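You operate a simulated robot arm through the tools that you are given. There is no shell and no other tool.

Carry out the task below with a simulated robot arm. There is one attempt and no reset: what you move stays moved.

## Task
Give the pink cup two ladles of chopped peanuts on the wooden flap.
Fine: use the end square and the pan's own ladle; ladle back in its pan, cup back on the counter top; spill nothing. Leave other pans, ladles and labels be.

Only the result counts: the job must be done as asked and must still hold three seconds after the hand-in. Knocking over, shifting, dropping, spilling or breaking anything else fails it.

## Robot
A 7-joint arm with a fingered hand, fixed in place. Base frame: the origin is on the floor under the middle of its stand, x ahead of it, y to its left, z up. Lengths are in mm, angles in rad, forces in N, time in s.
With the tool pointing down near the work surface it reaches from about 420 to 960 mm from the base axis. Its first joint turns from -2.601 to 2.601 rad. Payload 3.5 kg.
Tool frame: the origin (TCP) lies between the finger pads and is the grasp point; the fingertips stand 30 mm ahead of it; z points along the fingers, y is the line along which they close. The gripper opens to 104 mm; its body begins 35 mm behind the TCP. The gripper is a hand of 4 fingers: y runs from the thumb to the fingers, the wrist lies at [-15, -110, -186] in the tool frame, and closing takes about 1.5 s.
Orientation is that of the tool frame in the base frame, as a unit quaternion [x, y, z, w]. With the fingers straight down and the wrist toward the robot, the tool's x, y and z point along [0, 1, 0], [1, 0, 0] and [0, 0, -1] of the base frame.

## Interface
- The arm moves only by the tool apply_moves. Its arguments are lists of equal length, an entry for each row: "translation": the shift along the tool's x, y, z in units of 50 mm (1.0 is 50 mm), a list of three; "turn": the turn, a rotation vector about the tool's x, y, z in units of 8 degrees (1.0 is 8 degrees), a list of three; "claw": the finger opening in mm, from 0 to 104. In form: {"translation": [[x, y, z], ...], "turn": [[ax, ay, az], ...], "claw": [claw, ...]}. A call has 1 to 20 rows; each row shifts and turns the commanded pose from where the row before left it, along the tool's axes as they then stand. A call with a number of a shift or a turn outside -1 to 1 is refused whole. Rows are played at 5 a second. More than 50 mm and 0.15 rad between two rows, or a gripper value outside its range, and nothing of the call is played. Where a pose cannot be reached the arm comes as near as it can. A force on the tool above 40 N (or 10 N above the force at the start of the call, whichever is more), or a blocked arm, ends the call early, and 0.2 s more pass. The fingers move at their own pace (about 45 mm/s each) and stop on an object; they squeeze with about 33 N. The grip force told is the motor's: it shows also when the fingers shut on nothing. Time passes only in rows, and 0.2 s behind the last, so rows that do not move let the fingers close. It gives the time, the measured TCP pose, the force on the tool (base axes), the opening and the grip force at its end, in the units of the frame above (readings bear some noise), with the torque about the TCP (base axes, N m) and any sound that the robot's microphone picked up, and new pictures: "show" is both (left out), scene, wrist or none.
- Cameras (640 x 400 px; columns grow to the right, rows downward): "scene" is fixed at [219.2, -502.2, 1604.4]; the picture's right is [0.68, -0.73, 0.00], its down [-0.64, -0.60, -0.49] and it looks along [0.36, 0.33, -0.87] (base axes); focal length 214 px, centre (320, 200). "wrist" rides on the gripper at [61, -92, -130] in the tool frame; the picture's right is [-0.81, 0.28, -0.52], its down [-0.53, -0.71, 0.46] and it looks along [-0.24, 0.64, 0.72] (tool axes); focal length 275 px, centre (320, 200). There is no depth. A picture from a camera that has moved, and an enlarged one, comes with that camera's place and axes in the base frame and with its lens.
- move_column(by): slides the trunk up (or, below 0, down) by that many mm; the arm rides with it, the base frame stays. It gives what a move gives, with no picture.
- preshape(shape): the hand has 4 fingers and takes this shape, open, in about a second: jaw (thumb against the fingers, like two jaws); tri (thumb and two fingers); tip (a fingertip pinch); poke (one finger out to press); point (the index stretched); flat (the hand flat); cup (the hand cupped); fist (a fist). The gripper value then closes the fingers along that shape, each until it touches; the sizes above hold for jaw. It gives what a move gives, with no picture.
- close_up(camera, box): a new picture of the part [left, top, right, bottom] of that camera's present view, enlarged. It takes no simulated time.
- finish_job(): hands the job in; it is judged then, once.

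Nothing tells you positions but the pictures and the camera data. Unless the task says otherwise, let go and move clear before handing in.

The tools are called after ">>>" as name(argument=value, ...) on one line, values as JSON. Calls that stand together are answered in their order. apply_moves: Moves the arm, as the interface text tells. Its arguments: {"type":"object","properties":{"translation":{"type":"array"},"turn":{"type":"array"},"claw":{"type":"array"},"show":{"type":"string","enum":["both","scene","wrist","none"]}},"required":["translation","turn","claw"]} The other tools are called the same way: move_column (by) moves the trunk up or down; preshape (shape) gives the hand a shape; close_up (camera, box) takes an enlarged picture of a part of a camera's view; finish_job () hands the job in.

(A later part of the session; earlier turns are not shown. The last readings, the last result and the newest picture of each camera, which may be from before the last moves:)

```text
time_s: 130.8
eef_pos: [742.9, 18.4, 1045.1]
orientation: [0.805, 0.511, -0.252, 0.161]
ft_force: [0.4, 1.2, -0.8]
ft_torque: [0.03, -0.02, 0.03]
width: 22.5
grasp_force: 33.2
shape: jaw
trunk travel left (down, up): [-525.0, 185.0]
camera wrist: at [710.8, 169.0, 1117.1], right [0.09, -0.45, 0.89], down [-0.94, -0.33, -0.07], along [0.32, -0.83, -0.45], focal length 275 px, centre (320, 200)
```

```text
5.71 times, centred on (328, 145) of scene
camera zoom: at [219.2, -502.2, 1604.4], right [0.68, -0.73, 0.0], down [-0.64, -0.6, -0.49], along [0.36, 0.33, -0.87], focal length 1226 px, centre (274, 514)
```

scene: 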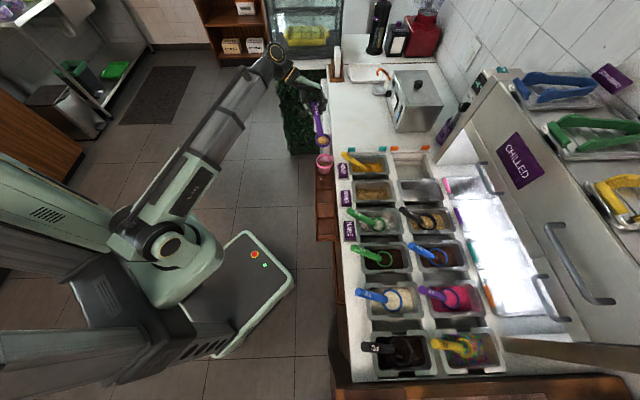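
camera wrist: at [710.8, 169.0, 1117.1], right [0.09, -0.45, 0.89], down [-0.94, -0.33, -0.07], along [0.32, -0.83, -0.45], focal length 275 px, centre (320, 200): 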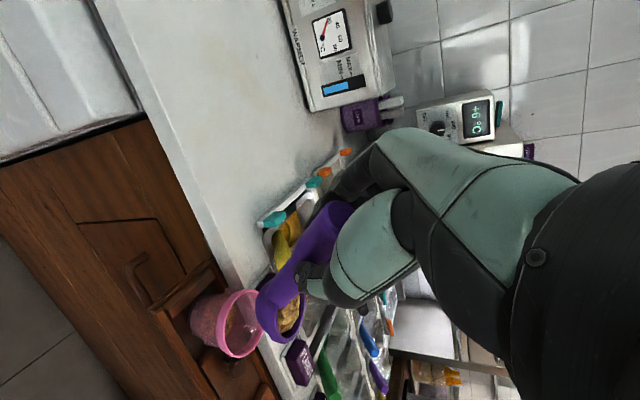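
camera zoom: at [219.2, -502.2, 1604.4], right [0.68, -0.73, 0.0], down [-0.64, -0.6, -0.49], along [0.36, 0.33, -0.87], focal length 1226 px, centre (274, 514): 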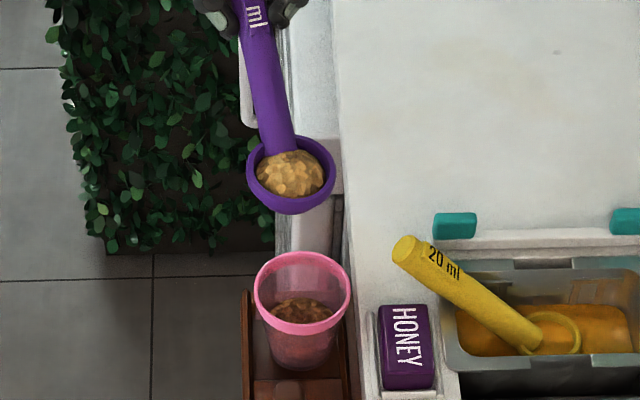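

The second ladle arrived intact, well aligned. Lower and tip to 30°, keeping higher above the rim than before.

>>> apply_moves(translation=[[0.1147, 0, 0.1638], [0.1836, 0, 0.262], [0.1377, 0, 0.1966], [0.0574, 0, 0.0819], [0, 0, 0], [-0.343, 0, -0.099], [-0.35, 0, -0.095], [-0.353, 0, -0.093], [-0.36, 0, -0.092], [0, 0, 0]], turn=[[0, 0, 0], [0, 0, 0], [0, 0, 0], [0, 0, 0], [0, 0, 0], [0, 0.9375, 0], [0, 0.9375, 0], [0, 0.9375, 0], [0, 0.9375, 0], [0, 0, 0]], claw=[4, 4, 4, 4, 4, 4, 4, 4, 4, 4], show="wrist")

>>> close_up(camera="scene", box=[296, 130, 360, 180])

>>> close_up(camera="wrist", box=[200, 200, 400, 400])

```text
time_s: 132.9
eef_pos: [718.1, -33.3, 1047.5]
orientation: [0.843, 0.536, -0.034, 0.023]
ft_force: [0.4, 0.4, -1.1]
ft_torque: [0.02, 0.01, 0.0]
width: 22.8
grasp_force: 32.9
shape: jaw
trunk travel left (down, up): [-525.0, 185.0]
camera wrist: at [664.4, 70.5, 1172.1], right [-0.08, -0.81, 0.58], down [-0.89, -0.21, -0.41], along [0.46, -0.55, -0.7], focal length 275 px, centre (320, 200)
```

wrist: 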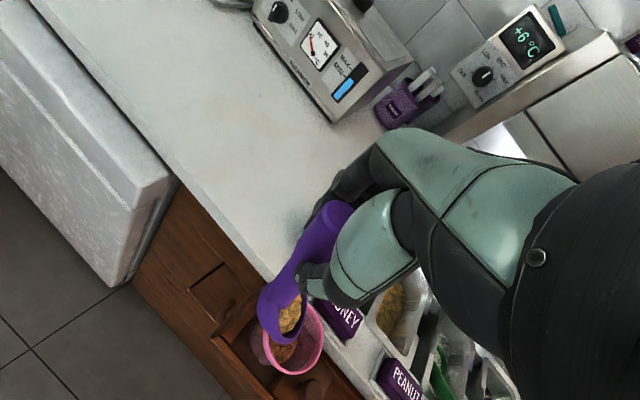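

```text
8.00 times, centred on (328, 155) of scene
camera zoom: at [219.2, -502.2, 1604.4], right [0.68, -0.73, 0.0], down [-0.64, -0.6, -0.49], along [0.36, 0.33, -0.87], focal length 1716 px, centre (256, 560)
```

zoom: 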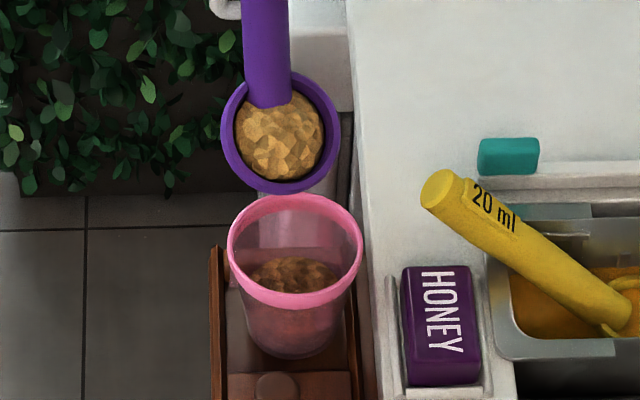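

```text
2.00 times, centred on (300, 300) of wrist
camera zoom: at [664.4, 70.5, 1172.1], right [-0.08, -0.81, 0.58], down [-0.89, -0.21, -0.41], along [0.46, -0.55, -0.7], focal length 551 px, centre (360, 0)
```

zoom: 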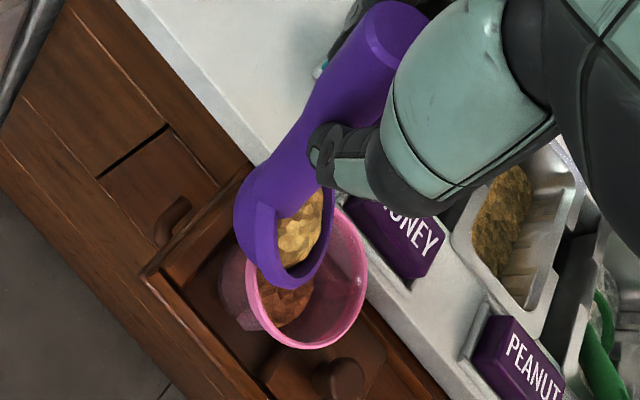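

The cup is untouched. I'll nudge 6 mm further over the cup and continue to tip slowly.

>>> apply_moves(translation=[[-0.12, 0, 0.01], [-0.1835, 0, -0.0763], [-0.1835, 0, -0.0763], [-0.1835, 0, -0.0763], [-0.1835, 0, -0.0763], [0, 0, 0], [0, 0, 0], [0, 0, 0]], turn=[[0, 0, 0], [0, 0.46875, 0], [0, 0.46875, 0], [0, 0.46875, 0], [0, 0.46875, 0], [0, 0, 0], [0, 0, 0], [0, 0, 0]], claw=[4, 4, 4, 4, 4, 4, 4, 4], show="wrist")

>>> close_up(camera="scene", box=[296, 130, 360, 180])

```text
time_s: 134.8
eef_pos: [699.8, -73.1, 1062.3]
orientation: [0.841, 0.534, 0.075, -0.047]
ft_force: [0.5, 0.4, -0.9]
ft_torque: [0.01, 0.02, -0.01]
width: 22.6
grasp_force: 33.0
shape: jaw
trunk travel left (down, up): [-525.0, 185.0]
camera wrist: at [631.6, -1.1, 1201.6], right [-0.13, -0.92, 0.37], down [-0.83, -0.1, -0.54], along [0.54, -0.38, -0.76], focal length 275 px, centre (320, 200)
```

wrist: 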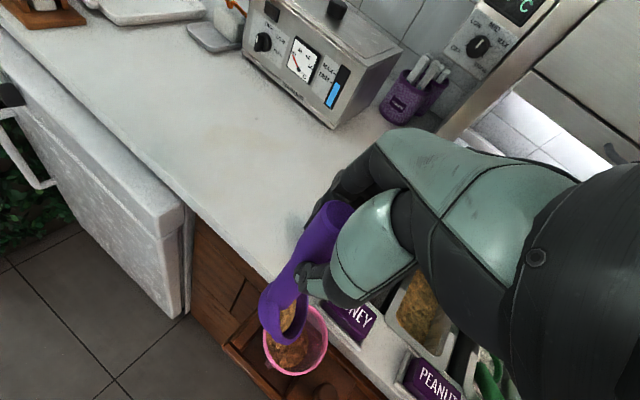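

```text
8.00 times, centred on (328, 155) of scene
camera zoom: at [219.2, -502.2, 1604.4], right [0.68, -0.73, 0.0], down [-0.64, -0.6, -0.49], along [0.36, 0.33, -0.87], focal length 1716 px, centre (256, 560)
```

zoom: 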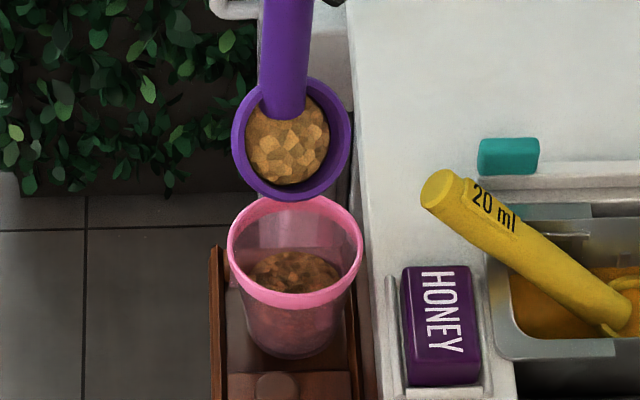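

Flow has begun inside the cup. I continue tipping with pauses.

>>> apply_moves(translation=[[-0.1835, 0, -0.0763], [0, 0, 0], [-0.1835, 0, -0.0763], [0, 0, 0], [-0.1835, 0, -0.0763], [0, 0, 0], [-0.1835, 0, -0.0763], [0, 0, 0], [-0.1835, 0, -0.0763], [0, 0, 0], [-0.1835, 0, -0.0763], [0, 0, 0]], turn=[[0, 0.46875, 0], [0, 0, 0], [0, 0.46875, 0], [0, 0, 0], [0, 0.46875, 0], [0, 0, 0], [0, 0.46875, 0], [0, 0, 0], [0, 0.46875, 0], [0, 0, 0], [0, 0.46875, 0], [0, 0, 0]], claw=[4, 4, 4, 4, 4, 4, 4, 4, 4, 4, 4, 4], show="wrist")

>>> close_up(camera="scene", box=[296, 130, 360, 180])

>>> close_up(camera="wrist", box=[220, 220, 400, 400])

```text
time_s: 137.3
eef_pos: [673.9, -126.9, 1064.2]
orientation: [0.809, 0.515, 0.238, -0.15]
ft_force: [0.3, -0.5, -0.1]
ft_torque: [0.01, 0.0, 0.0]
width: 22.7
grasp_force: 33.3
shape: jaw
trunk travel left (down, up): [-525.0, 185.0]
camera wrist: at [582.6, -105.2, 1207.5], right [-0.16, -0.99, 0.0], down [-0.73, 0.12, -0.67], along [0.66, -0.1, -0.74], focal length 275 px, centre (320, 200)
```

wrist: 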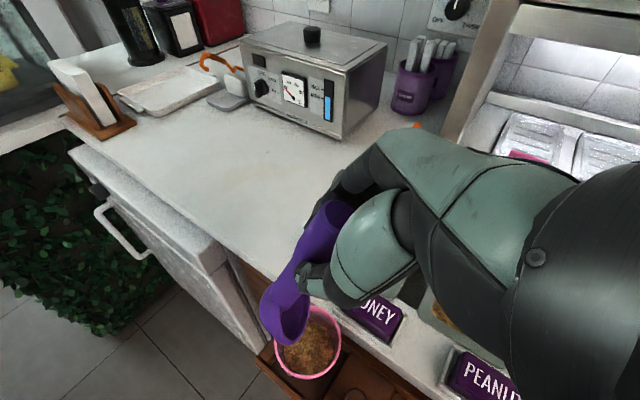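

```text
8.00 times, centred on (328, 155) of scene
camera zoom: at [219.2, -502.2, 1604.4], right [0.68, -0.73, 0.0], down [-0.64, -0.6, -0.49], along [0.36, 0.33, -0.87], focal length 1716 px, centre (256, 560)
```

zoom: 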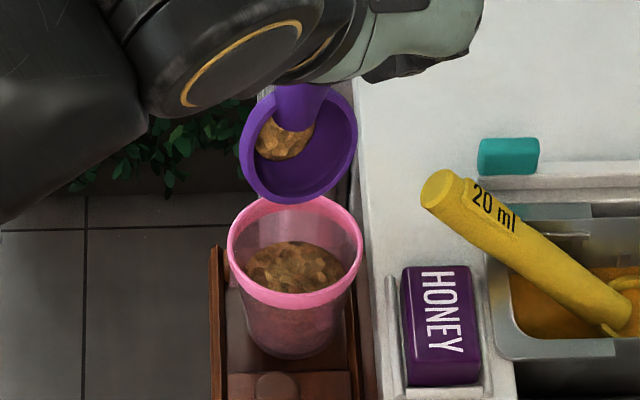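

```text
2.22 times, centred on (310, 310) of wrist
camera zoom: at [582.6, -105.2, 1207.5], right [-0.16, -0.99, 0.0], down [-0.73, 0.12, -0.67], along [0.66, -0.1, -0.74], focal length 612 px, centre (342, -44)
```

zoom: 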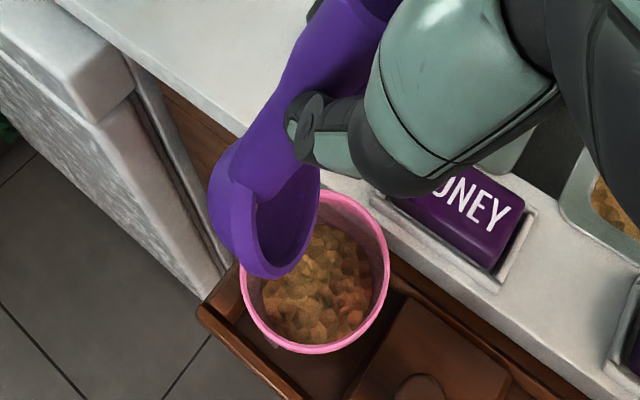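

The cup is filling nicely with no spill. A bit more tipping to empty the ladle.

>>> apply_moves(translation=[[-0.1835, 0, -0.0763], [0, 0, 0], [-0.1835, 0, -0.0763], [0, 0, 0], [-0.1835, 0, -0.0763], [0, 0, 0], [-0.1835, 0, -0.0763], [0, 0, 0], [-0.1835, 0, -0.0763], [0, 0, 0], [-0.1835, 0, -0.0763], [0, 0, 0], [-0.1835, 0, -0.0763], [0, 0, 0], [-0.1835, 0, -0.0763], [0, 0, 0], [0, 0, 0], [0, 0, 0]], turn=[[0, 0.46875, 0], [0, 0, 0], [0, 0.46875, 0], [0, 0, 0], [0, 0.46875, 0], [0, 0, 0], [0, 0.46875, 0], [0, 0, 0], [0, 0.46875, 0], [0, 0, 0], [0, 0.46875, 0], [0, 0, 0], [0, 0.46875, 0], [0, 0, 0], [0, 0.46875, 0], [0, 0, 0], [0, 0, 0], [0, 0, 0]], claw=[4, 4, 4, 4, 4, 4, 4, 4, 4, 4, 4, 4, 4, 4, 4, 4, 4, 4], show="wrist")

>>> close_up(camera="wrist", box=[240, 260, 400, 400])

```text
time_s: 141.2
eef_pos: [644.3, -191.3, 1033.7]
orientation: [0.721, 0.458, 0.439, -0.278]
ft_force: [0.0, 0.3, 0.5]
ft_torque: [-0.03, 0.02, -0.02]
width: 22.7
grasp_force: 32.7
shape: jaw
trunk travel left (down, up): [-525.0, 185.0]
camera wrist: at [522.6, -232.2, 1147.6], right [-0.1, -0.87, -0.48], down [-0.58, 0.45, -0.68], along [0.81, 0.21, -0.55], focal length 275 px, centre (320, 200)
```

wrist: 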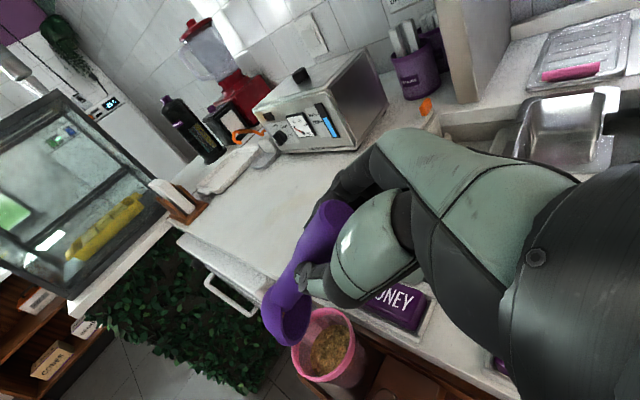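

```text
2.86 times, centred on (320, 330) of wrist
camera zoom: at [522.6, -232.2, 1147.6], right [-0.1, -0.87, -0.48], down [-0.58, 0.45, -0.68], along [0.81, 0.21, -0.55], focal length 786 px, centre (320, -171)
```

zoom: 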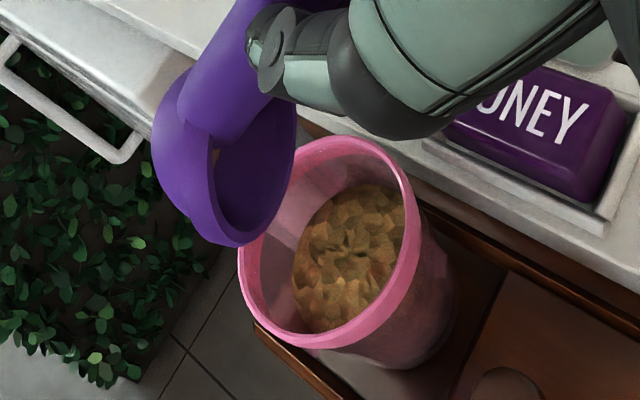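

The second ladle is in the cup. Raise clear and return the ladle to level.

>>> apply_moves(translation=[[0.3548, 0, -0.1848], [0.3548, 0, -0.1848], [0.3548, 0, -0.1848], [0.35, 0, 0.1877], [0.35, 0, 0.1877], [0.35, 0, 0.1877], [0.35, 0, 0.1877], [0.35, 0, 0.1877], [0.35, 0, 0.1877], [0.35, 0, 0.1877], [0.35, 0, 0.1877], [0.35, 0, 0.1877], [0.35, 0, 0.1877], [0.35, 0, 0.1877], [0.35, 0, 0.1877], [0.35, 0, 0.1877], [0, 0, 0]], turn=[[0, 0, 0], [0, 0, 0], [0, 0, 0], [0, -0.9375, 0], [0, -0.9375, 0], [0, -0.9375, 0], [0, -0.9375, 0], [0, -0.9375, 0], [0, -0.9375, 0], [0, -0.9375, 0], [0, -0.9375, 0], [0, -0.9375, 0], [0, -0.9375, 0], [0, -0.9375, 0], [0, -0.9375, 0], [0, -0.9375, 0], [0, 0, 0]], claw=[4, 4, 4, 4, 4, 4, 4, 4, 4, 4, 4, 4, 4, 4, 4, 4, 4], show="scene")

>>> close_up(camera="scene", box=[296, 110, 360, 190])

>>> close_up(camera="scene", box=[308, 145, 348, 185])

```text
time_s: 144.8
eef_pos: [737.2, 12.3, 1049.4]
orientation: [0.805, 0.511, -0.253, 0.162]
ft_force: [-0.7, 0.3, -0.9]
ft_torque: [0.06, -0.01, -0.03]
width: 22.5
grasp_force: 32.2
shape: jaw
trunk travel left (down, up): [-525.0, 185.0]
```

scene: 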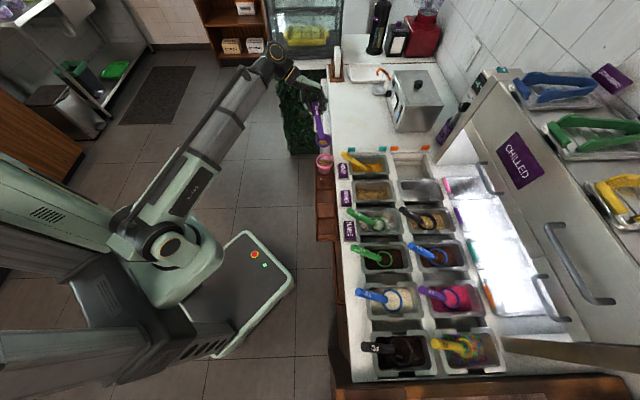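

```text
5.00 times, centred on (328, 150) of scene
camera zoom: at [219.2, -502.2, 1604.4], right [0.68, -0.73, 0.0], down [-0.64, -0.6, -0.49], along [0.36, 0.33, -0.87], focal length 1072 px, centre (280, 450)
```

zoom: 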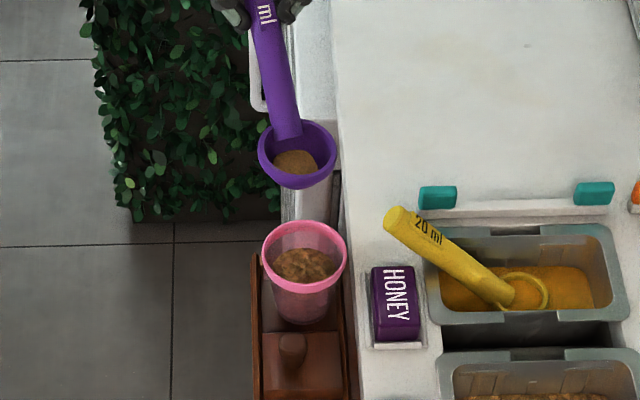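

```text
10.00 times, centred on (328, 165) of scene
camera zoom: at [219.2, -502.2, 1604.4], right [0.68, -0.73, 0.0], down [-0.64, -0.6, -0.49], along [0.36, 0.33, -0.87], focal length 2145 px, centre (240, 550)
```

zoom: 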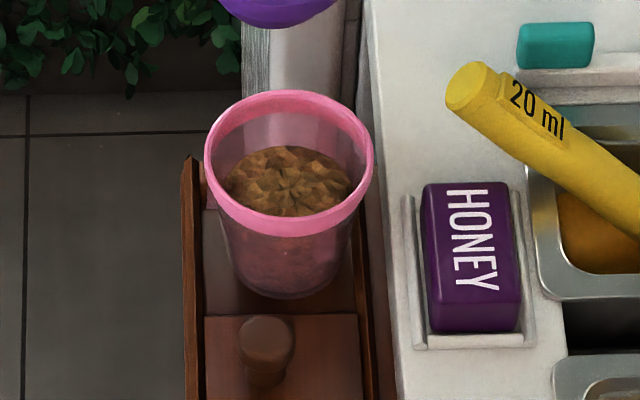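

The cup now holds two ladlefuls, upright, with nothing spilled around it. Next I return the ladle over its own pan.

>>> apply_moves(translation=[[0, 0, 0], [0, 0, 0], [0, 0, 0], [0, 0, 0], [0, 0, 0], [0, 0, 0], [0, 0, 0], [0, 0, 0], [0, 0, 0], [-0.321, -0.601, 0.225], [-0.321, -0.601, 0.225], [-0.321, -0.601, 0.225], [-0.321, -0.601, 0.225], [-0.321, -0.601, 0.225], [-0.321, -0.601, 0.225], [-0.321, -0.601, 0.225], [-0.321, -0.601, 0.225], [0, 0, 0]], turn=[[-0.5178, 0, -0.7394], [-0.5178, 0, -0.7394], [-0.5178, 0, -0.7394], [-0.5178, 0, -0.7394], [-0.5178, 0, -0.7394], [-0.5178, 0, -0.7394], [-0.5178, 0, -0.7394], [-0.5178, 0, -0.7394], [-0.5178, 0, -0.7394], [0, 0, 0], [0, 0, 0], [0, 0, 0], [0, 0, 0], [0, 0, 0], [0, 0, 0], [0, 0, 0], [0, 0, 0], [0, 0, 0]], claw=[4, 4, 4, 4, 4, 4, 4, 4, 4, 4, 4, 4, 4, 4, 4, 4, 4, 4], show="wrist")

>>> close_up(camera="scene", box=[330, 150, 410, 210])

```text
time_s: 148.6
eef_pos: [656.6, -261.6, 1049.5]
orientation: [0.403, 0.865, -0.126, 0.273]
ft_force: [-0.2, -0.8, -0.7]
ft_torque: [0.05, 0.03, -0.01]
width: 22.5
grasp_force: 33.1
shape: jaw
trunk travel left (down, up): [-525.0, 185.0]
camera wrist: at [506.2, -226.1, 1121.3], right [0.45, -0.11, 0.89], down [-0.1, -0.99, -0.07], along [0.89, -0.06, -0.45], focal length 275 px, centre (320, 200)
```

wrist: 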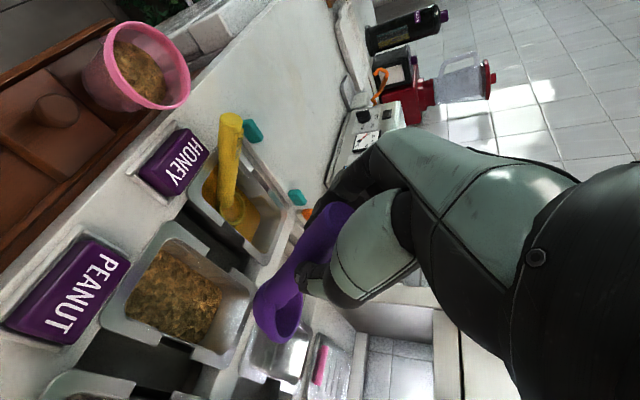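

```text
6.67 times, centred on (370, 180) of scene
camera zoom: at [219.2, -502.2, 1604.4], right [0.68, -0.73, 0.0], down [-0.64, -0.6, -0.49], along [0.36, 0.33, -0.87], focal length 1430 px, centre (-13, 333)
```

zoom: 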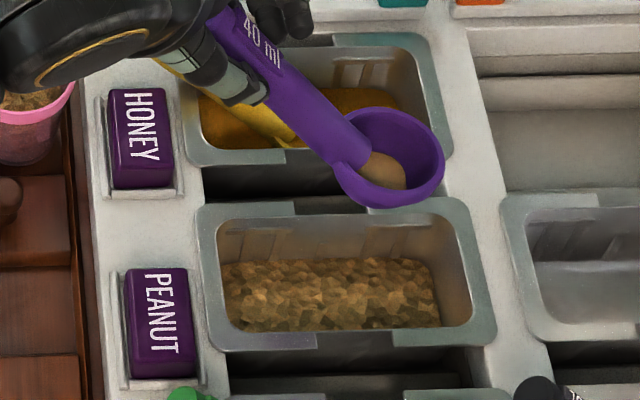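

The bowl is right above its pan. I'll lower it most of the way.

>>> apply_moves(translation=[[0.2753, 0, 0.3931], [0.2753, 0, 0.3931], [0.2753, 0, 0.3931], [0.2753, 0, 0.3931], [0.2294, 0, 0.3276], [0.172, 0, 0.2457], [0, 0, 0]], turn=[[0, 0, 0], [0, 0, 0], [0, 0, 0], [0, 0, 0], [0, 0, 0], [0, 0, 0], [0, 0, 0]], claw=[4, 4, 4, 4, 4, 4, 4], show="wrist")

>>> close_up(camera="wrist", box=[200, 180, 400, 380])

>>> close_up(camera="scene", box=[330, 160, 410, 210])

```text
time_s: 150.2
eef_pos: [657.5, -261.7, 919.3]
orientation: [0.404, 0.864, -0.126, 0.273]
ft_force: [-0.7, 0.5, -1.0]
ft_torque: [0.05, 0.0, 0.01]
width: 22.6
grasp_force: 33.1
shape: jaw
trunk travel left (down, up): [-525.0, 185.0]
camera wrist: at [506.1, -226.4, 991.0], right [0.45, -0.11, 0.89], down [-0.1, -0.99, -0.07], along [0.89, -0.06, -0.45], focal length 275 px, centre (320, 200)
```

wrist: 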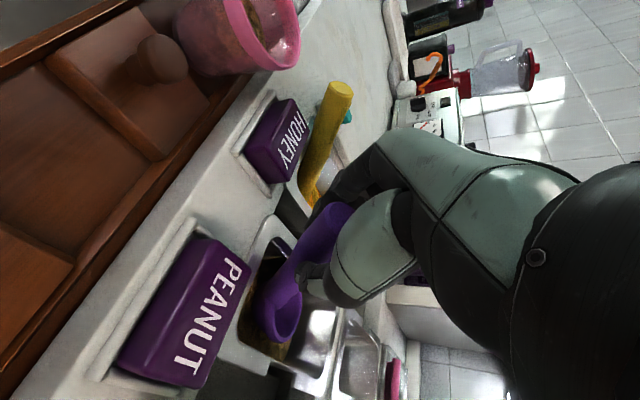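

```text
2.00 times, centred on (300, 280) of wrist
camera zoom: at [506.1, -226.4, 991.0], right [0.45, -0.11, 0.89], down [-0.1, -0.99, -0.07], along [0.89, -0.06, -0.45], focal length 551 px, centre (360, 40)
```

zoom: 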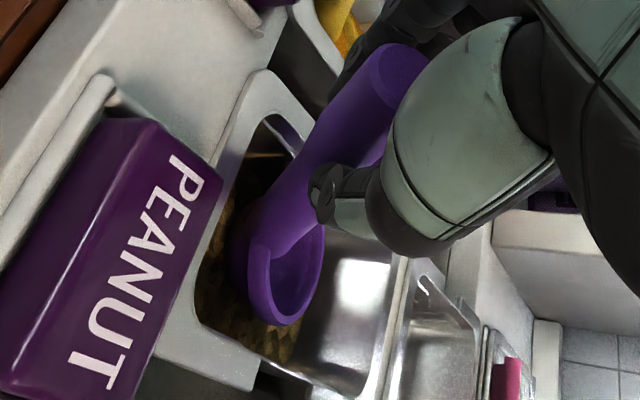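

```text
8.00 times, centred on (370, 185) of scene
camera zoom: at [219.2, -502.2, 1604.4], right [0.68, -0.73, 0.0], down [-0.64, -0.6, -0.49], along [0.36, 0.33, -0.87], focal length 1716 px, centre (-80, 320)
```

zoom: 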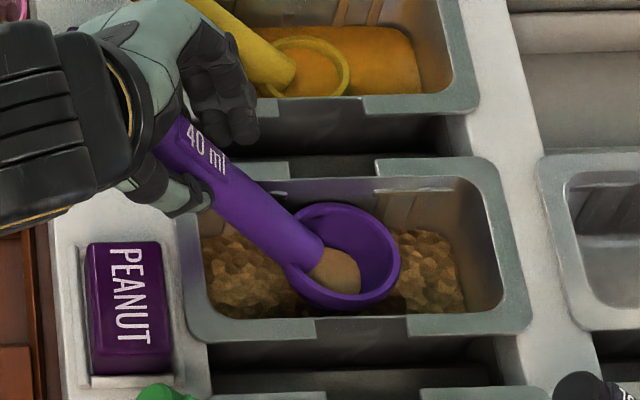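

Nearly down. Lowering gently until it touches the floor of the pan.

>>> apply_moves(translation=[[0.0918, 0, 0.131], [0.0918, 0, 0.131], [0, 0, 0]], turn=[[0, 0, 0], [0, 0, 0], [0, 0, 0]], claw=[4, 4, 4], show="none")

>>> apply_moves(translation=[[0.0459, 0, 0.0655], [0, 0, 0]], turn=[[0, 0, 0], [0, 0, 0]], claw=[4, 4], show="wrist")

>>> close_up(camera="scene", box=[330, 160, 410, 210])

>>> close_up(camera="wrist", box=[200, 180, 400, 380])

```text
time_s: 150.9
eef_pos: [657.4, -262.5, 904.3]
orientation: [0.404, 0.864, -0.127, 0.272]
ft_force: [0.1, -0.1, 0.9]
ft_torque: [-0.03, -0.03, 0.01]
width: 22.7
grasp_force: 32.7
shape: jaw
trunk travel left (down, up): [-525.0, 185.0]
```

```text
time_s: 151.6
eef_pos: [655.7, -262.8, 898.9]
orientation: [0.403, 0.864, -0.127, 0.273]
ft_force: [0.4, 0.0, 1.4]
ft_torque: [-0.08, -0.07, 0.02]
width: 22.7
grasp_force: 32.9
shape: jaw
trunk travel left (down, up): [-525.0, 185.0]
camera wrist: at [505.6, -226.3, 971.1], right [0.44, -0.11, 0.89], down [-0.1, -0.99, -0.07], along [0.89, -0.06, -0.45], focal length 275 px, centre (320, 200)
```

wrist: 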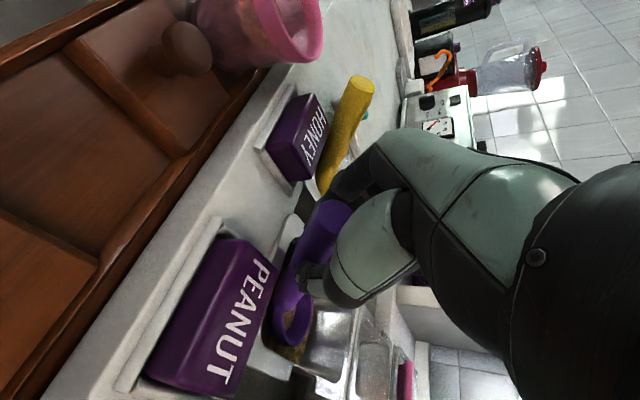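

```text
8.00 times, centred on (370, 185) of scene
camera zoom: at [219.2, -502.2, 1604.4], right [0.68, -0.73, 0.0], down [-0.64, -0.6, -0.49], along [0.36, 0.33, -0.87], focal length 1716 px, centre (-80, 320)
```

zoom: 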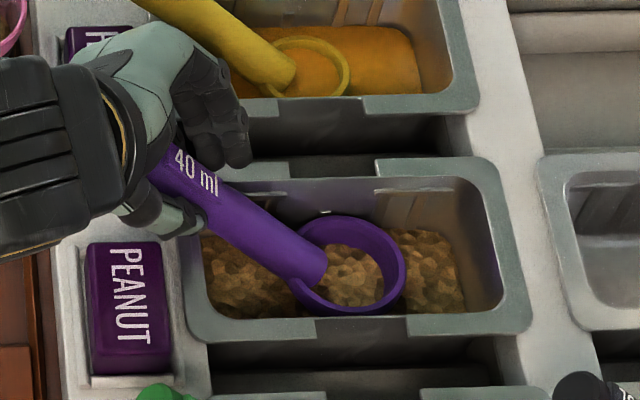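

```text
2.00 times, centred on (300, 280) of wrist
camera zoom: at [505.6, -226.3, 971.1], right [0.44, -0.11, 0.89], down [-0.1, -0.99, -0.07], along [0.89, -0.06, -0.45], focal length 551 px, centre (360, 40)
```

zoom: 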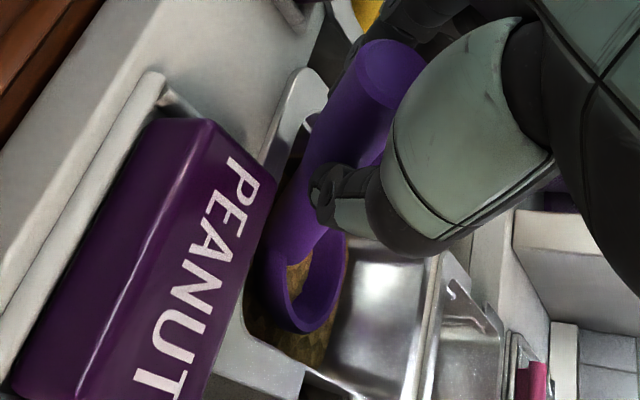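

Light contact; the bowl is on the floor and the handle is settling to the rim. I'll ease down 3 mm and open the hand a little.

>>> apply_moves(translation=[[0.0344, 0, 0.0491], [0, 0, 0], [0, 0, 0], [0, 0, 0], [0, 0, 0], [0, 0, 0], [0, 0, 0], [0, 0, 0]], turn=[[0, 0, 0], [0, 0, 0], [0, 0, 0], [0, 0, 0], [0, 0, 0], [0, 0, 0], [0, 0, 0], [0, 0, 0]], claw=[4, 10, 16, 21, 25, 29, 33, 36], show="wrist")

>>> close_up(camera="scene", box=[330, 160, 410, 210])

>>> close_up(camera="wrist", box=[200, 180, 400, 380])

```text
time_s: 153.3
eef_pos: [657.0, -263.2, 897.5]
orientation: [0.404, 0.864, -0.127, 0.272]
ft_force: [0.2, 0.7, 0.0]
ft_torque: [0.02, 0.0, 0.02]
width: 35.5
grasp_force: 0.1
shape: jaw
trunk travel left (down, up): [-525.0, 185.0]
camera wrist: at [505.1, -226.3, 968.4], right [0.45, -0.11, 0.89], down [-0.1, -0.99, -0.07], along [0.89, -0.06, -0.45], focal length 275 px, centre (320, 200)
```

wrist: 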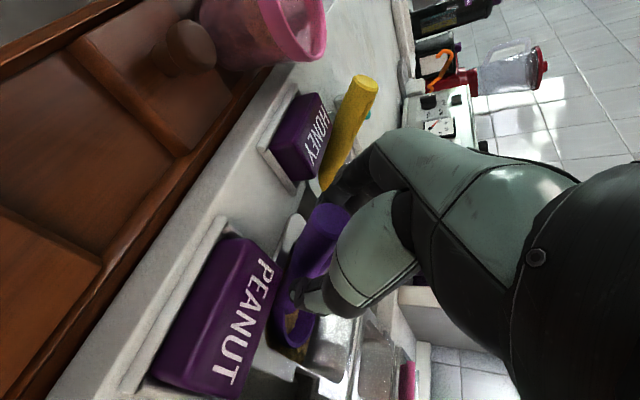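

```text
8.00 times, centred on (370, 185) of scene
camera zoom: at [219.2, -502.2, 1604.4], right [0.68, -0.73, 0.0], down [-0.64, -0.6, -0.49], along [0.36, 0.33, -0.87], focal length 1716 px, centre (-80, 320)
```

zoom: 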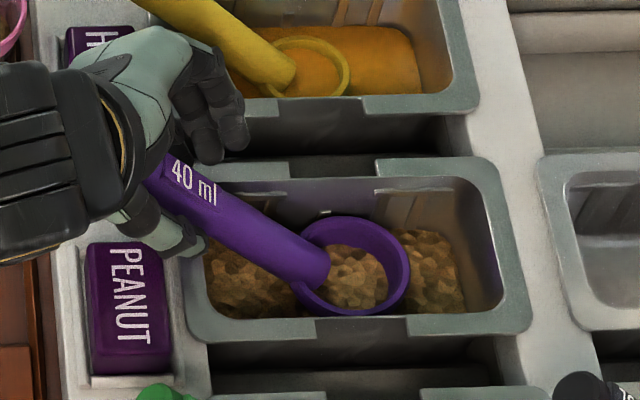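

```text
2.00 times, centred on (300, 280) of wrist
camera zoom: at [505.1, -226.3, 968.4], right [0.45, -0.11, 0.89], down [-0.1, -0.99, -0.07], along [0.89, -0.06, -0.45], focal length 551 px, centre (360, 40)
```

zoom: 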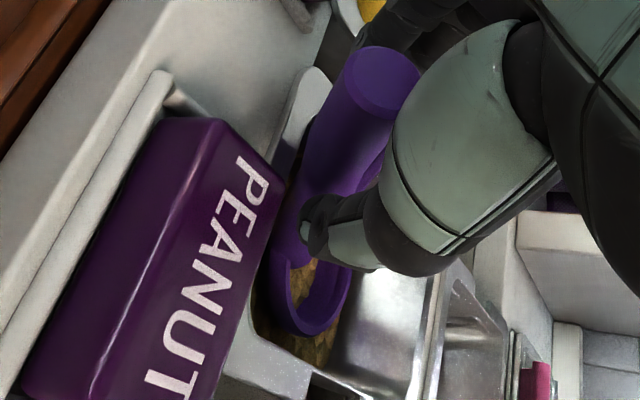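

Released; the ladle rests on rim and floor. I'll withdraw back along the handle direction.

>>> apply_moves(translation=[[0, 0, -0.1], [0, 0, -0.3], [0, 0, -0.4], [0, 0, -0.5], [0, 0, -0.6], [0, 0, -0.6], [0, 0, 0]], turn=[[0, 0, 0], [0, 0, 0], [0, 0, 0], [0, 0, 0], [0, 0, 0], [0, 0, 0], [0, 0, 0]], claw=[40, 40, 40, 40, 40, 50, 60], show="wrist")

>>> close_up(camera="scene", box=[325, 145, 405, 210])

>>> close_up(camera="wrist", box=[100, 120, 360, 380])

```text
time_s: 154.9
eef_pos: [608.9, -205.9, 999.6]
orientation: [0.403, 0.865, -0.126, 0.273]
ft_force: [0.2, -0.7, -0.5]
ft_torque: [-0.02, 0.02, 0.0]
width: 59.4
grasp_force: 0.1
shape: jaw
trunk travel left (down, up): [-525.0, 185.0]
camera wrist: at [457.8, -170.3, 1071.5], right [0.45, -0.11, 0.89], down [-0.1, -0.99, -0.07], along [0.89, -0.06, -0.45], focal length 275 px, centre (320, 200)
```

wrist: 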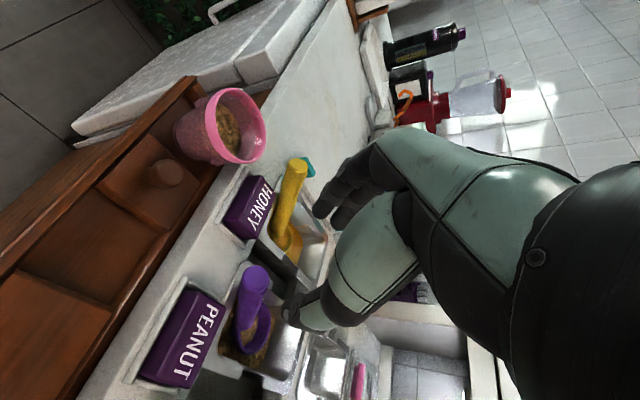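

```text
6.15 times, centred on (365, 178) of scene
camera zoom: at [219.2, -502.2, 1604.4], right [0.68, -0.73, 0.0], down [-0.64, -0.6, -0.49], along [0.36, 0.33, -0.87], focal length 1320 px, centre (43, 338)
```

zoom: 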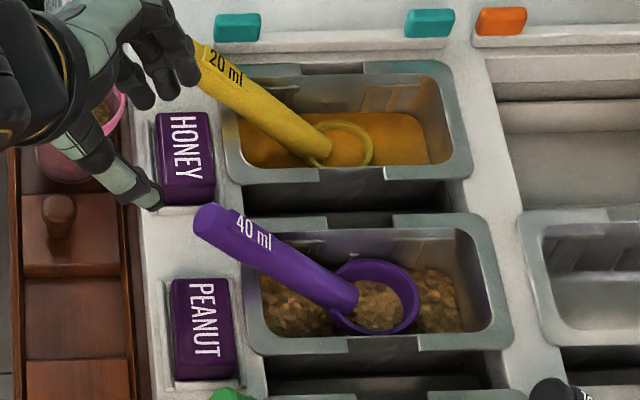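

```text
1.54 times, centred on (230, 250) of wrist
camera zoom: at [457.8, -170.3, 1071.5], right [0.45, -0.11, 0.89], down [-0.1, -0.99, -0.07], along [0.89, -0.06, -0.45], focal length 424 px, centre (458, 123)
```

zoom: 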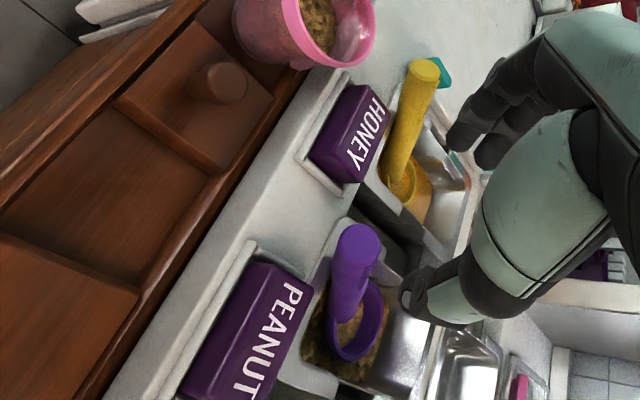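

The ladle is back in its pan, labels untouched. Now I'll go above the cup with the hand vertical for the lift.

>>> apply_moves(translation=[[-0.306, 0, -0.437], [-0.306, 0, -0.437], [-0.306, 0, -0.437], [0.215, 0.765, -0.15], [0.215, 0.765, -0.15], [0.215, 0.765, -0.15], [0, 0, 0], [0, 0, 0], [0, 0, 0], [0, 0, 0], [0, 0, 0], [0, 0, 0], [0, 0, 0], [0, 0, 0], [0, 0, 0]], turn=[[0, 0, 0], [0, 0, 0], [0, 0, 0], [0, 0, 0], [0, 0, 0], [0, 0, 0], [0, 0.875, 0], [0, 0.875, 0], [0, 0.875, 0], [0, 0.875, 0], [0, 0.875, 0], [0, 0, -0.833], [0, 0, -0.833], [0, 0, -0.833], [0, 0, 0]], claw=[60, 60, 60, 70, 80, 86, 86, 86, 86, 86, 86, 86, 86, 86, 86], show="both")

>>> close_up(camera="wrist", box=[160, 200, 360, 400])

>>> close_up(camera="scene", box=[296, 130, 376, 190])

```text
time_s: 158.2
eef_pos: [672.1, -103.3, 1078.6]
orientation: [0.258, 0.966, 0.001, 0.001]
ft_force: [-0.1, -0.7, 0.1]
ft_torque: [-0.01, 0.0, 0.0]
width: 85.8
grasp_force: 0.1
shape: jaw
trunk travel left (down, up): [-525.0, 185.0]
camera wrist: at [573.1, -153.2, 1209.2], right [0.84, -0.17, 0.52], down [0.11, -0.88, -0.46], along [0.53, 0.44, -0.72], focal length 275 px, centre (320, 200)
```

scene: 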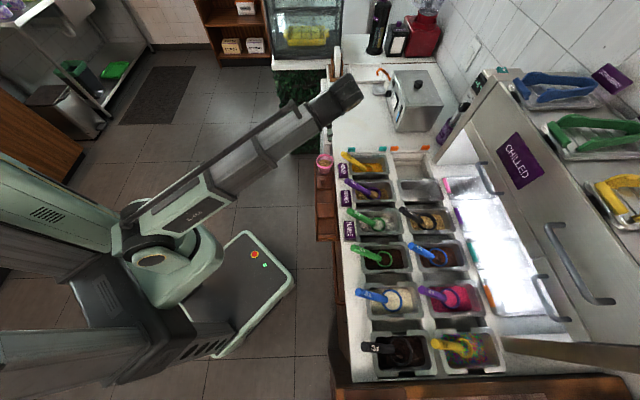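
wrist: 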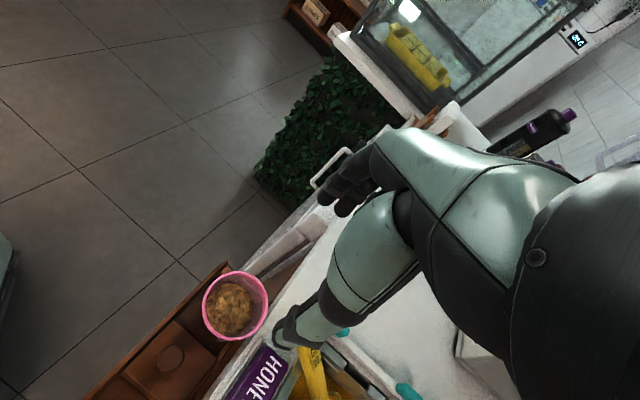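

```text
2.00 times, centred on (260, 300) of wrist
camera zoom: at [573.1, -153.2, 1209.2], right [0.84, -0.17, 0.52], down [0.11, -0.88, -0.46], along [0.53, 0.44, -0.72], focal length 551 px, centre (440, 0)
```

zoom: 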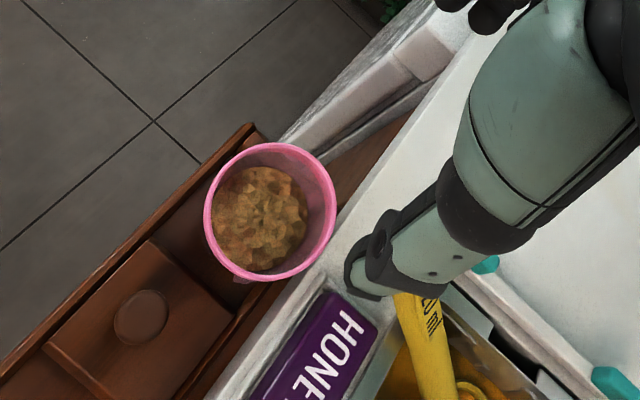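

```text
6.67 times, centred on (336, 160) of scene
camera zoom: at [219.2, -502.2, 1604.4], right [0.68, -0.73, 0.0], down [-0.64, -0.6, -0.49], along [0.36, 0.33, -0.87], focal length 1430 px, centre (213, 467)
```

zoom: 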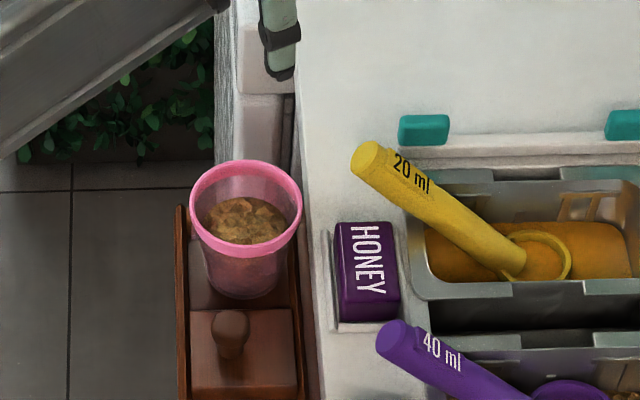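

The cup is still where I set it, centred under the hand. I'll lower around it.

>>> apply_moves(translation=[[0, 0, 0.7], [0, 0, 0.8], [0, 0, 0.8], [0, 0, 0.7], [0, 0, 0.4], [0, 0, 0.2], [0, 0, 0.1], [0, 0, 0]], turn=[[0, 0, 0], [0, 0, 0], [0, 0, 0], [0, 0, 0], [0, 0, 0], [0, 0, 0], [0, 0, 0], [0, 0, 0]], claw=[90, 90, 90, 90, 90, 90, 90, 90], show="wrist")

>>> close_up(camera="wrist", box=[180, 140, 400, 400])

>>> close_up(camera="scene", box=[290, 140, 370, 190])

```text
time_s: 159.9
eef_pos: [671.2, -102.5, 895.3]
orientation: [0.26, 0.966, 0.001, 0.0]
ft_force: [-0.4, -0.5, -0.4]
ft_torque: [0.0, 0.01, 0.03]
width: 89.8
grasp_force: 0.0
shape: jaw
trunk travel left (down, up): [-525.0, 185.0]
camera wrist: at [572.1, -152.9, 1025.1], right [0.84, -0.17, 0.52], down [0.1, -0.88, -0.46], along [0.54, 0.44, -0.72], focal length 275 px, centre (320, 200)
```

wrist: 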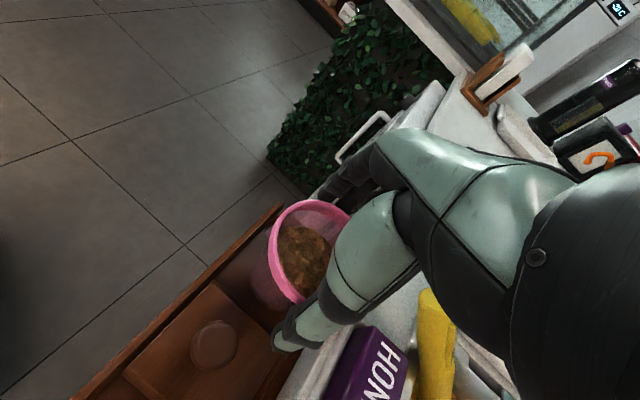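

```text
1.54 times, centred on (290, 270) of wrist
camera zoom: at [572.1, -152.9, 1025.1], right [0.84, -0.17, 0.52], down [0.1, -0.88, -0.46], along [0.54, 0.44, -0.72], focal length 424 px, centre (366, 92)
```

zoom: 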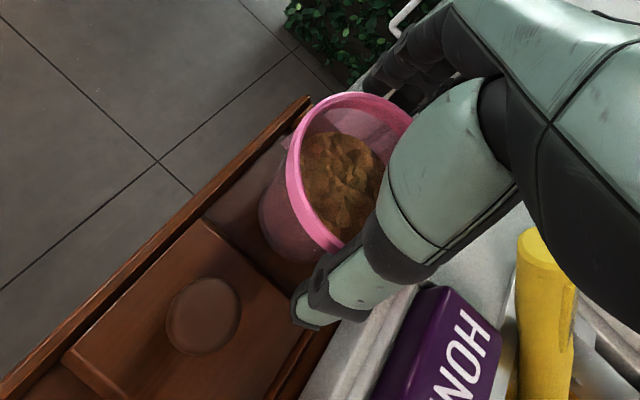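

```text
8.00 times, centred on (330, 165) of scene
camera zoom: at [219.2, -502.2, 1604.4], right [0.68, -0.73, 0.0], down [-0.64, -0.6, -0.49], along [0.36, 0.33, -0.87], focal length 1716 px, centre (240, 480)
```

zoom: 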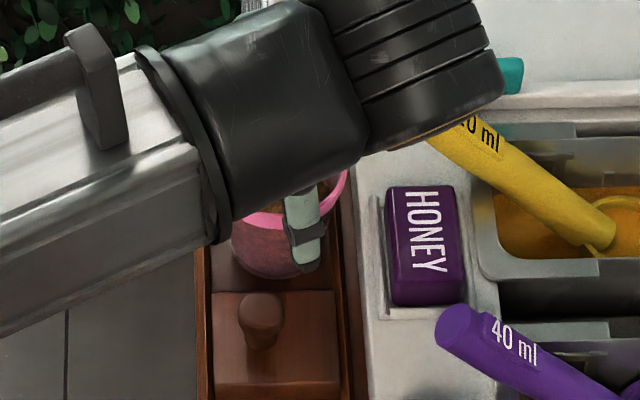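

Same placement as before. I'll lower 3 mm and close on the cup.

>>> apply_moves(translation=[[0, 0, 0.05], [0, 0, 0], [0, 0, 0], [0, 0, 0], [0, 0, 0], [0, 0, 0], [0, 0, 0], [0, 0, 0], [0, 0, 0]], turn=[[0, 0, 0], [0, 0, 0], [0, 0, 0], [0, 0, 0], [0, 0, 0], [0, 0, 0], [0, 0, 0], [0, 0, 0], [0, 0, 0]], claw=[88, 82, 77, 72, 67, 62, 60, 60, 60], show="wrist")

>>> close_up(camera="wrist", box=[180, 140, 400, 400])

```text
time_s: 161.9
eef_pos: [672.1, -103.4, 892.5]
orientation: [0.26, 0.966, 0.001, 0.001]
ft_force: [0.6, -0.9, -0.1]
ft_torque: [-0.01, -0.02, -0.02]
width: 58.4
grasp_force: 32.9
shape: jaw
trunk travel left (down, up): [-525.0, 185.0]
camera wrist: at [572.4, -153.1, 1022.6], right [0.84, -0.17, 0.52], down [0.1, -0.88, -0.46], along [0.54, 0.44, -0.72], focal length 275 px, centre (320, 200)
```

wrist: 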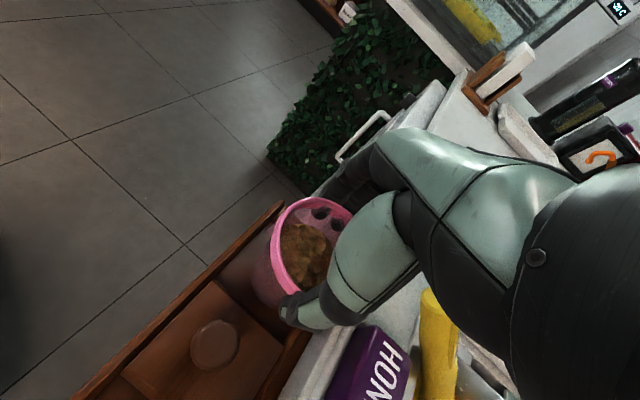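

```text
1.54 times, centred on (290, 270) of wrist
camera zoom: at [572.4, -153.1, 1022.6], right [0.84, -0.17, 0.52], down [0.1, -0.88, -0.46], along [0.54, 0.44, -0.72], focal length 424 px, centre (366, 92)
```

zoom: 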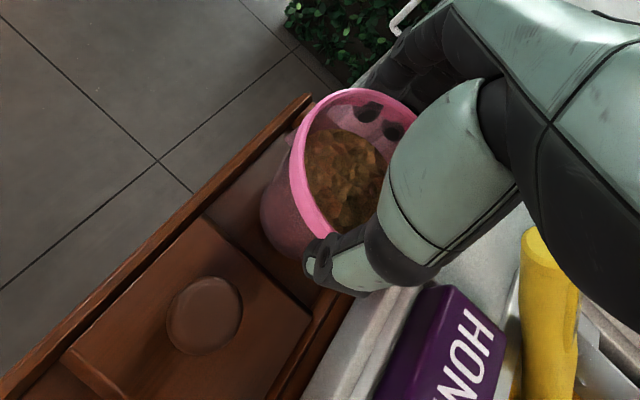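

Firmly held. I'll lift the filled cup smoothly.

>>> apply_moves(translation=[[0, 0, -0.12], [0, 0, -0.25], [0, 0, -0.4], [0, 0, -0.5], [0, 0, -0.5], [0, 0, -0.35], [0, 0, -0.2], [0, 0, -0.08], [0, 0, 0]], turn=[[0, 0, 0], [0, 0, 0], [0, 0, 0], [0, 0, 0], [0, 0, 0], [0, 0, 0], [0, 0, 0], [0, 0, 0], [0, 0, 0]], claw=[60, 60, 60, 60, 60, 60, 60, 60, 60], show="wrist")

>>> close_up(camera="scene", box=[290, 120, 370, 190])

>>> close_up(camera="wrist", box=[180, 140, 400, 400])

```text
time_s: 163.9
eef_pos: [672.0, -104.9, 1013.6]
orientation: [0.26, 0.966, 0.001, 0.0]
ft_force: [0.3, 0.3, -0.3]
ft_torque: [-0.01, 0.01, -0.01]
width: 58.1
grasp_force: 33.0
shape: jaw
trunk travel left (down, up): [-525.0, 185.0]
camera wrist: at [572.5, -153.6, 1142.7], right [0.84, -0.17, 0.52], down [0.1, -0.88, -0.46], along [0.54, 0.44, -0.72], focal length 275 px, centre (320, 200)
```

wrist: 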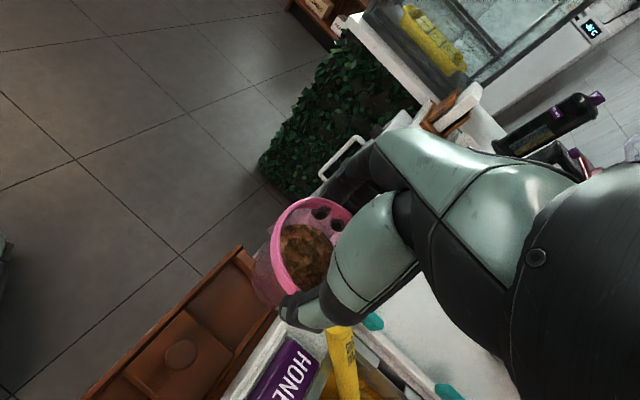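

```text
5.71 times, centred on (330, 155) of scene
camera zoom: at [219.2, -502.2, 1604.4], right [0.68, -0.73, 0.0], down [-0.64, -0.6, -0.49], along [0.36, 0.33, -0.87], focal length 1226 px, centre (263, 457)
```

zoom: 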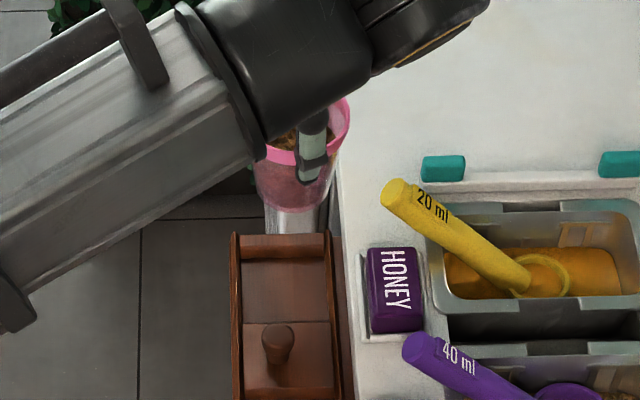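

```text
1.54 times, centred on (290, 270) of wrist
camera zoom: at [572.5, -153.6, 1142.7], right [0.84, -0.17, 0.52], down [0.1, -0.88, -0.46], along [0.54, 0.44, -0.72], focal length 424 px, centre (366, 92)
```

zoom: 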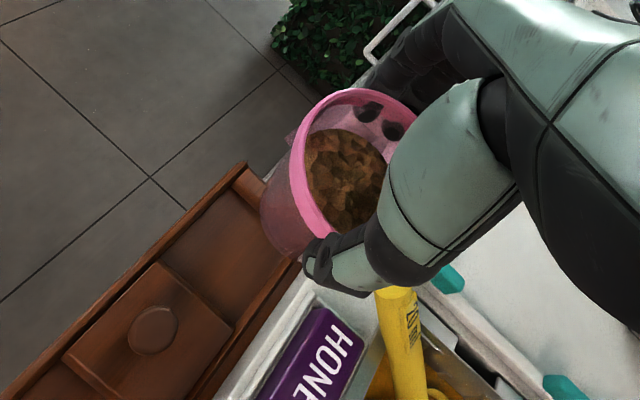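

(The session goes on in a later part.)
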